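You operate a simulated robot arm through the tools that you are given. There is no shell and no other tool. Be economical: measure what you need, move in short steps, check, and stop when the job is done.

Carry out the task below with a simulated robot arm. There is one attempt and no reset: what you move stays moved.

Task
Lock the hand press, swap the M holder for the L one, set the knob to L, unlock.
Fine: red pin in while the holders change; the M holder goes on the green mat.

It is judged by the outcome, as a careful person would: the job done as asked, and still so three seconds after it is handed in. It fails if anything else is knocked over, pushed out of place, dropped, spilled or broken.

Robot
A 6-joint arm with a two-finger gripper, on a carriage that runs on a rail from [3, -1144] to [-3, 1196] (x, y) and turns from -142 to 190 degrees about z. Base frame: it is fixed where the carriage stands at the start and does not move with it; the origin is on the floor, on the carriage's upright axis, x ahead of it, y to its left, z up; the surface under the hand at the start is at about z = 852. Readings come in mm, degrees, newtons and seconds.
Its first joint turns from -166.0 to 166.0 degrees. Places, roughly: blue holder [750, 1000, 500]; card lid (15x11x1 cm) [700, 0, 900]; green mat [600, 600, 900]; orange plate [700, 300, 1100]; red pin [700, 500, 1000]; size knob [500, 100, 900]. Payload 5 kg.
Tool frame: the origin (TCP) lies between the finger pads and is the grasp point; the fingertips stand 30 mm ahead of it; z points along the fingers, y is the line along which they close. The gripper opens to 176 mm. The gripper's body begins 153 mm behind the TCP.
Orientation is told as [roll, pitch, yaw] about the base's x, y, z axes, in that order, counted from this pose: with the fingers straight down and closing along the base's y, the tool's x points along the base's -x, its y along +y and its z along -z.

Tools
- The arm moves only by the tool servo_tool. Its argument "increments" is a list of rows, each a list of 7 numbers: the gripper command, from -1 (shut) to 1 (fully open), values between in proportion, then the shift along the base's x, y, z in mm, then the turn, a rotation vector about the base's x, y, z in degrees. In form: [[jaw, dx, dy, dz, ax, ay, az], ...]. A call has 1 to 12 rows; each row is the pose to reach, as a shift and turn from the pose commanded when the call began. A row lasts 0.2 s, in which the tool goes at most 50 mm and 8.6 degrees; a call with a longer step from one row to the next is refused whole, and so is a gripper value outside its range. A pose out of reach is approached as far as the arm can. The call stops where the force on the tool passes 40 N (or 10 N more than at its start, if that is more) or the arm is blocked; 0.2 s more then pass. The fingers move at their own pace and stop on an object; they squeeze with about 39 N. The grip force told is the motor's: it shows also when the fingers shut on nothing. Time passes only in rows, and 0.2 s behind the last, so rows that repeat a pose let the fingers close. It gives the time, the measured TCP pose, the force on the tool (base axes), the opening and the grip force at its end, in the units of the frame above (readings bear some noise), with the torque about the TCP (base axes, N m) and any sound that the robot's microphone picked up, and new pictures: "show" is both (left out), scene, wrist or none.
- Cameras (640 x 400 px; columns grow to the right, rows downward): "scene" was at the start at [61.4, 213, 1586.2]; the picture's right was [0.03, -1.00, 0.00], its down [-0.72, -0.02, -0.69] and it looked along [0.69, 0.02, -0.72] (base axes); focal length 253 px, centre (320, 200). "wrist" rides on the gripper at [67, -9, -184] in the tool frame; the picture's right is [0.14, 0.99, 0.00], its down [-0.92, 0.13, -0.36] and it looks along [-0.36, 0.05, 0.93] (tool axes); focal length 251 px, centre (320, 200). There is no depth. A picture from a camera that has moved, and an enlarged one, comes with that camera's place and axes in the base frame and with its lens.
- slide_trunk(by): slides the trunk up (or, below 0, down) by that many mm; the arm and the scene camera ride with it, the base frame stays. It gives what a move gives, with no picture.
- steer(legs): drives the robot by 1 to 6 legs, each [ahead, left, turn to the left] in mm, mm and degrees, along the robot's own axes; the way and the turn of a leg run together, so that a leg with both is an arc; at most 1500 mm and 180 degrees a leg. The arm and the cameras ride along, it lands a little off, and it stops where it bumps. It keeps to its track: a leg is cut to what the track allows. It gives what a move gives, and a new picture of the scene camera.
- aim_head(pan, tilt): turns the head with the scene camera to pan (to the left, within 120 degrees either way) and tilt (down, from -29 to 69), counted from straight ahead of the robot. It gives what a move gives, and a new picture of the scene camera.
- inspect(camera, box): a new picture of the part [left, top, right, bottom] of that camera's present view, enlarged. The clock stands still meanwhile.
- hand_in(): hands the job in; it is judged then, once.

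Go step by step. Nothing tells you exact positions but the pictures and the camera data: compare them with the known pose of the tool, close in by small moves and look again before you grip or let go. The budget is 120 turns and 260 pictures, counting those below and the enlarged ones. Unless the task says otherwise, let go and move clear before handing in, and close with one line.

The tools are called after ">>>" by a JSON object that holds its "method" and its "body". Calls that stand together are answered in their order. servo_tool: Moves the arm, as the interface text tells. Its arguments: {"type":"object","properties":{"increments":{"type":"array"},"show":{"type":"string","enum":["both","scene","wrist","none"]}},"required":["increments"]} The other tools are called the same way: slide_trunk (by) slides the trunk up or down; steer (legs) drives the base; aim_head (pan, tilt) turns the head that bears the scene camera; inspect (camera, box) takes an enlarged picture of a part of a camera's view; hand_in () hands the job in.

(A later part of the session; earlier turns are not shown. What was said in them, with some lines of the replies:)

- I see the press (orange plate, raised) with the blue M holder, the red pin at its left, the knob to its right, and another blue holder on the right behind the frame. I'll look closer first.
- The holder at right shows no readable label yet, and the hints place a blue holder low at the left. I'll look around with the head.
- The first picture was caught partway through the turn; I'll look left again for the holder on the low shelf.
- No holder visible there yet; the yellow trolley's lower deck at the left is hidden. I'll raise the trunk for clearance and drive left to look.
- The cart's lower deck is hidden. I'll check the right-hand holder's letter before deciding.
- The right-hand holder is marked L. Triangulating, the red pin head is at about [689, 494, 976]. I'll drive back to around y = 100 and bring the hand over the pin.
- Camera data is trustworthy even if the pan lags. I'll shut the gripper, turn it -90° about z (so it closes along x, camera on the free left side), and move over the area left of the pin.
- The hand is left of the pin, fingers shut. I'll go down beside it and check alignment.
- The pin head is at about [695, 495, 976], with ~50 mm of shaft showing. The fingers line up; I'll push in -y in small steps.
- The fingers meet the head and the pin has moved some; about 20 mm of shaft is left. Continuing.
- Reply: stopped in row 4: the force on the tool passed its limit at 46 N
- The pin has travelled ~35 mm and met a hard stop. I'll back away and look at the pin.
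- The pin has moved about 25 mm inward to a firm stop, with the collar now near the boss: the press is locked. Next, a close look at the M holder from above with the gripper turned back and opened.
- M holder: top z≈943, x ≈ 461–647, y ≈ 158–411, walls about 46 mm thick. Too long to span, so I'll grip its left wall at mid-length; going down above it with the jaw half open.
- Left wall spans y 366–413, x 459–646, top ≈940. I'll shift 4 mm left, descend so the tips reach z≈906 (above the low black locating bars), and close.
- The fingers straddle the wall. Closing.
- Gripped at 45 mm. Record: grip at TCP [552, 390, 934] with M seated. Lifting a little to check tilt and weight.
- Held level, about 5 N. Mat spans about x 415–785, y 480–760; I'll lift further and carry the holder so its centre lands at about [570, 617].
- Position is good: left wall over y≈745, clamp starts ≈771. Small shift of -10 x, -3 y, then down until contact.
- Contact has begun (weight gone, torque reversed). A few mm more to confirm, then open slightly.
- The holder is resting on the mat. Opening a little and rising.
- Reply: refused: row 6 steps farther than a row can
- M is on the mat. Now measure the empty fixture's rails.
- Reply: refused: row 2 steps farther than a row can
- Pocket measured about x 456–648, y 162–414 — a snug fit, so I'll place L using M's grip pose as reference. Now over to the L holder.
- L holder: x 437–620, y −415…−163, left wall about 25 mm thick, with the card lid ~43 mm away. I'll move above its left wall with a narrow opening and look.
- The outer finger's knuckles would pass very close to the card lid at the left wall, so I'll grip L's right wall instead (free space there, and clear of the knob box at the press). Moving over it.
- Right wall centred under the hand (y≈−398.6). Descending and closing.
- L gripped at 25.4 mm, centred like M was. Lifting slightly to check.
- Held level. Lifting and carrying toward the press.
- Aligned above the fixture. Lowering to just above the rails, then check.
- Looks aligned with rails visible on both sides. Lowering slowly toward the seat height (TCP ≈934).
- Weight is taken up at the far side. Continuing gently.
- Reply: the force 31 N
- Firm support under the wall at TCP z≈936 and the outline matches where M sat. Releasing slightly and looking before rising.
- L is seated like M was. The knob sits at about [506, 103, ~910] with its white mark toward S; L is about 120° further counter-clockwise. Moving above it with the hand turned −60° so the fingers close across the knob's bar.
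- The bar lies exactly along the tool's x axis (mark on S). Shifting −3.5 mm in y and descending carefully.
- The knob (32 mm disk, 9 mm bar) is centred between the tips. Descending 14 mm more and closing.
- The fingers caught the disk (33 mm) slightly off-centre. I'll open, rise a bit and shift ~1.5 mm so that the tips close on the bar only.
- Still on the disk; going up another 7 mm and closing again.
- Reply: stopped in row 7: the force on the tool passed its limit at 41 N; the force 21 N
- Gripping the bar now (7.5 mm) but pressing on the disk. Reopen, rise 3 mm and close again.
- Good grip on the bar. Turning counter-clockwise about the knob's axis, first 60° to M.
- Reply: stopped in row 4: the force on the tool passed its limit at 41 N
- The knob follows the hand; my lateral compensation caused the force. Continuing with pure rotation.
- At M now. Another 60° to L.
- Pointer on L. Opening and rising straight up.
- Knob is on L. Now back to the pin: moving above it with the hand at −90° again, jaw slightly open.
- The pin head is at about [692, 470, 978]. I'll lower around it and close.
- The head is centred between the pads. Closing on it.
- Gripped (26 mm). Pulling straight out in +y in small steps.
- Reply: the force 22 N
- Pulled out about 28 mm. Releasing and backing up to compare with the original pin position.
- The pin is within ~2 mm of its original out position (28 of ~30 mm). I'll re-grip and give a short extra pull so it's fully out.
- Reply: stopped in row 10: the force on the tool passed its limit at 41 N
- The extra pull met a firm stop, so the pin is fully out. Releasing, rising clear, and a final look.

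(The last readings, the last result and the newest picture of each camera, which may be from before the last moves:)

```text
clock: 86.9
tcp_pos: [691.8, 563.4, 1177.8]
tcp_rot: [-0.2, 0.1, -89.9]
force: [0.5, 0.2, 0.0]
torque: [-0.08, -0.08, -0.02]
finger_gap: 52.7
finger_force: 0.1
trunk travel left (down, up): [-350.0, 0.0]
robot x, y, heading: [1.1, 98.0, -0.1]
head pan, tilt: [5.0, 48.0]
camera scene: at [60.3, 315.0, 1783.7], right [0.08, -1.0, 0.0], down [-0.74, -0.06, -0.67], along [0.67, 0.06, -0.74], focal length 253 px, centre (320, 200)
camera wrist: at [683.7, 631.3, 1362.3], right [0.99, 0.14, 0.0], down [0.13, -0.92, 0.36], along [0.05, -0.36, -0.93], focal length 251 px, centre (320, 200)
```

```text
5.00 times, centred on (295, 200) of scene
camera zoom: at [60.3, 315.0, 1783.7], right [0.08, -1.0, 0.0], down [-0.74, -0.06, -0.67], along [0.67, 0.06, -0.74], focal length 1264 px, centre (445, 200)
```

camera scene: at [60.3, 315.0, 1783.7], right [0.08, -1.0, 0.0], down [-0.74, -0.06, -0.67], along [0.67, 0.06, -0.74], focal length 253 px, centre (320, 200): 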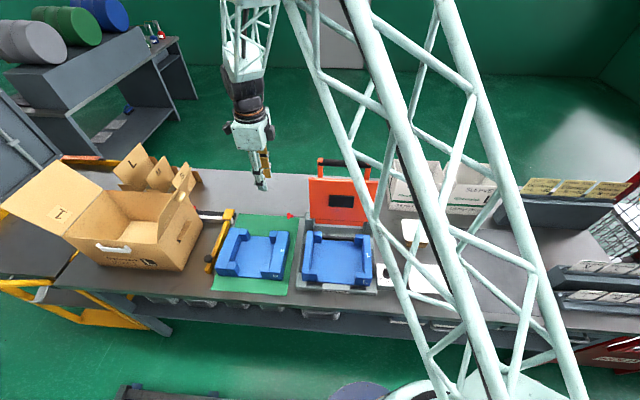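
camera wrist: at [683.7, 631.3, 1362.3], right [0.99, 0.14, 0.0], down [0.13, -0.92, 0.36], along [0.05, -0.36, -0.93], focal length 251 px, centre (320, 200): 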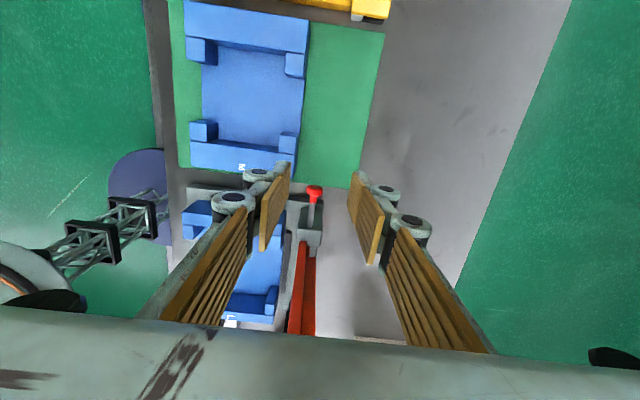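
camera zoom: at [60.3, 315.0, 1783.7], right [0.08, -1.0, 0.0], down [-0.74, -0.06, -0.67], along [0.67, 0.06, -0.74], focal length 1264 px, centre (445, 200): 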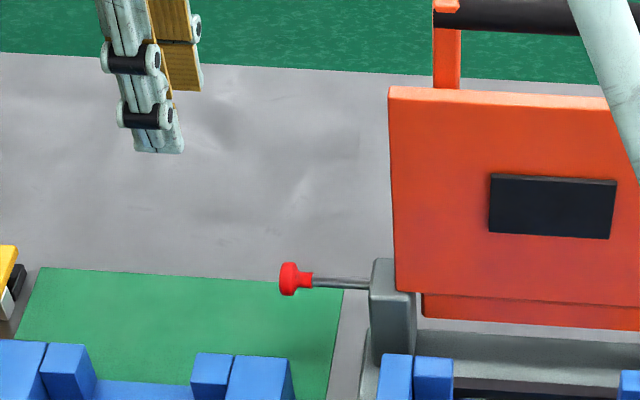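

Everything looks right; checking that M's left edge is fully on the mat.

>>> {"method": "inspect", "body": {"camera": "scene", "box": [205, 220, 255, 300]}}

>>> {"method": "inspect", "body": {"camera": "wrist", "box": [160, 0, 400, 190]}}

```text
5.00 times, centred on (230, 260) of scene
camera zoom: at [60.3, 315.0, 1783.7], right [0.08, -1.0, 0.0], down [-0.74, -0.06, -0.67], along [0.67, 0.06, -0.74], focal length 1264 px, centre (770, -100)
```

zoom: 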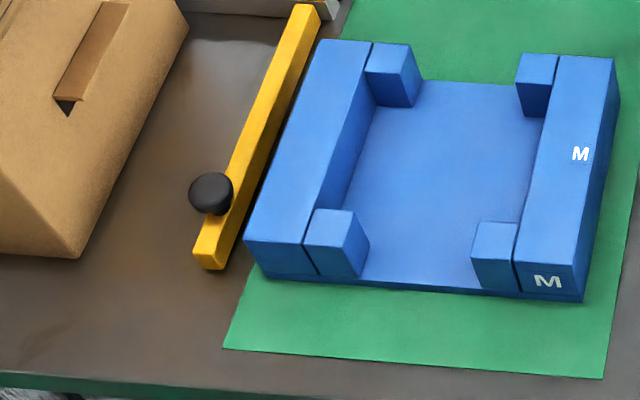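

```text
2.11 times, centred on (280, 95) of wrist
camera zoom: at [683.7, 631.3, 1362.3], right [0.99, 0.14, 0.0], down [0.13, -0.92, 0.36], along [0.05, -0.36, -0.93], focal length 529 px, centre (404, 421)
```

zoom: 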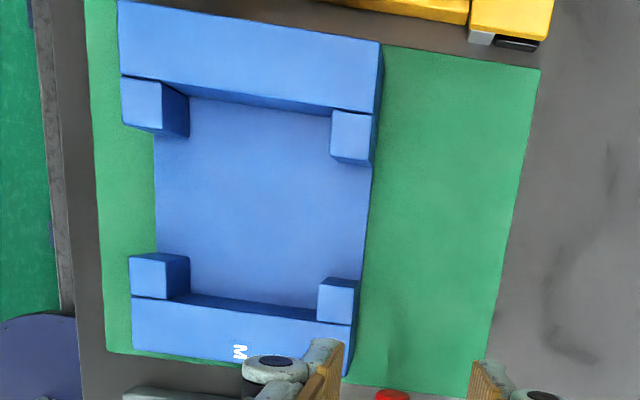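

M sits fully on the mat, L is seated in the press, the knob is on L, the pin is out, and the hand is clear. Handing in.

>>> {"method": "hand_in", "body": {}}

```text
The job is handed in.
```

The job is handed in: I locked the press, put the M holder on the green mat and seated L in its place. The knob is set to L, and I pulled the red pin fully out to unlock the press.
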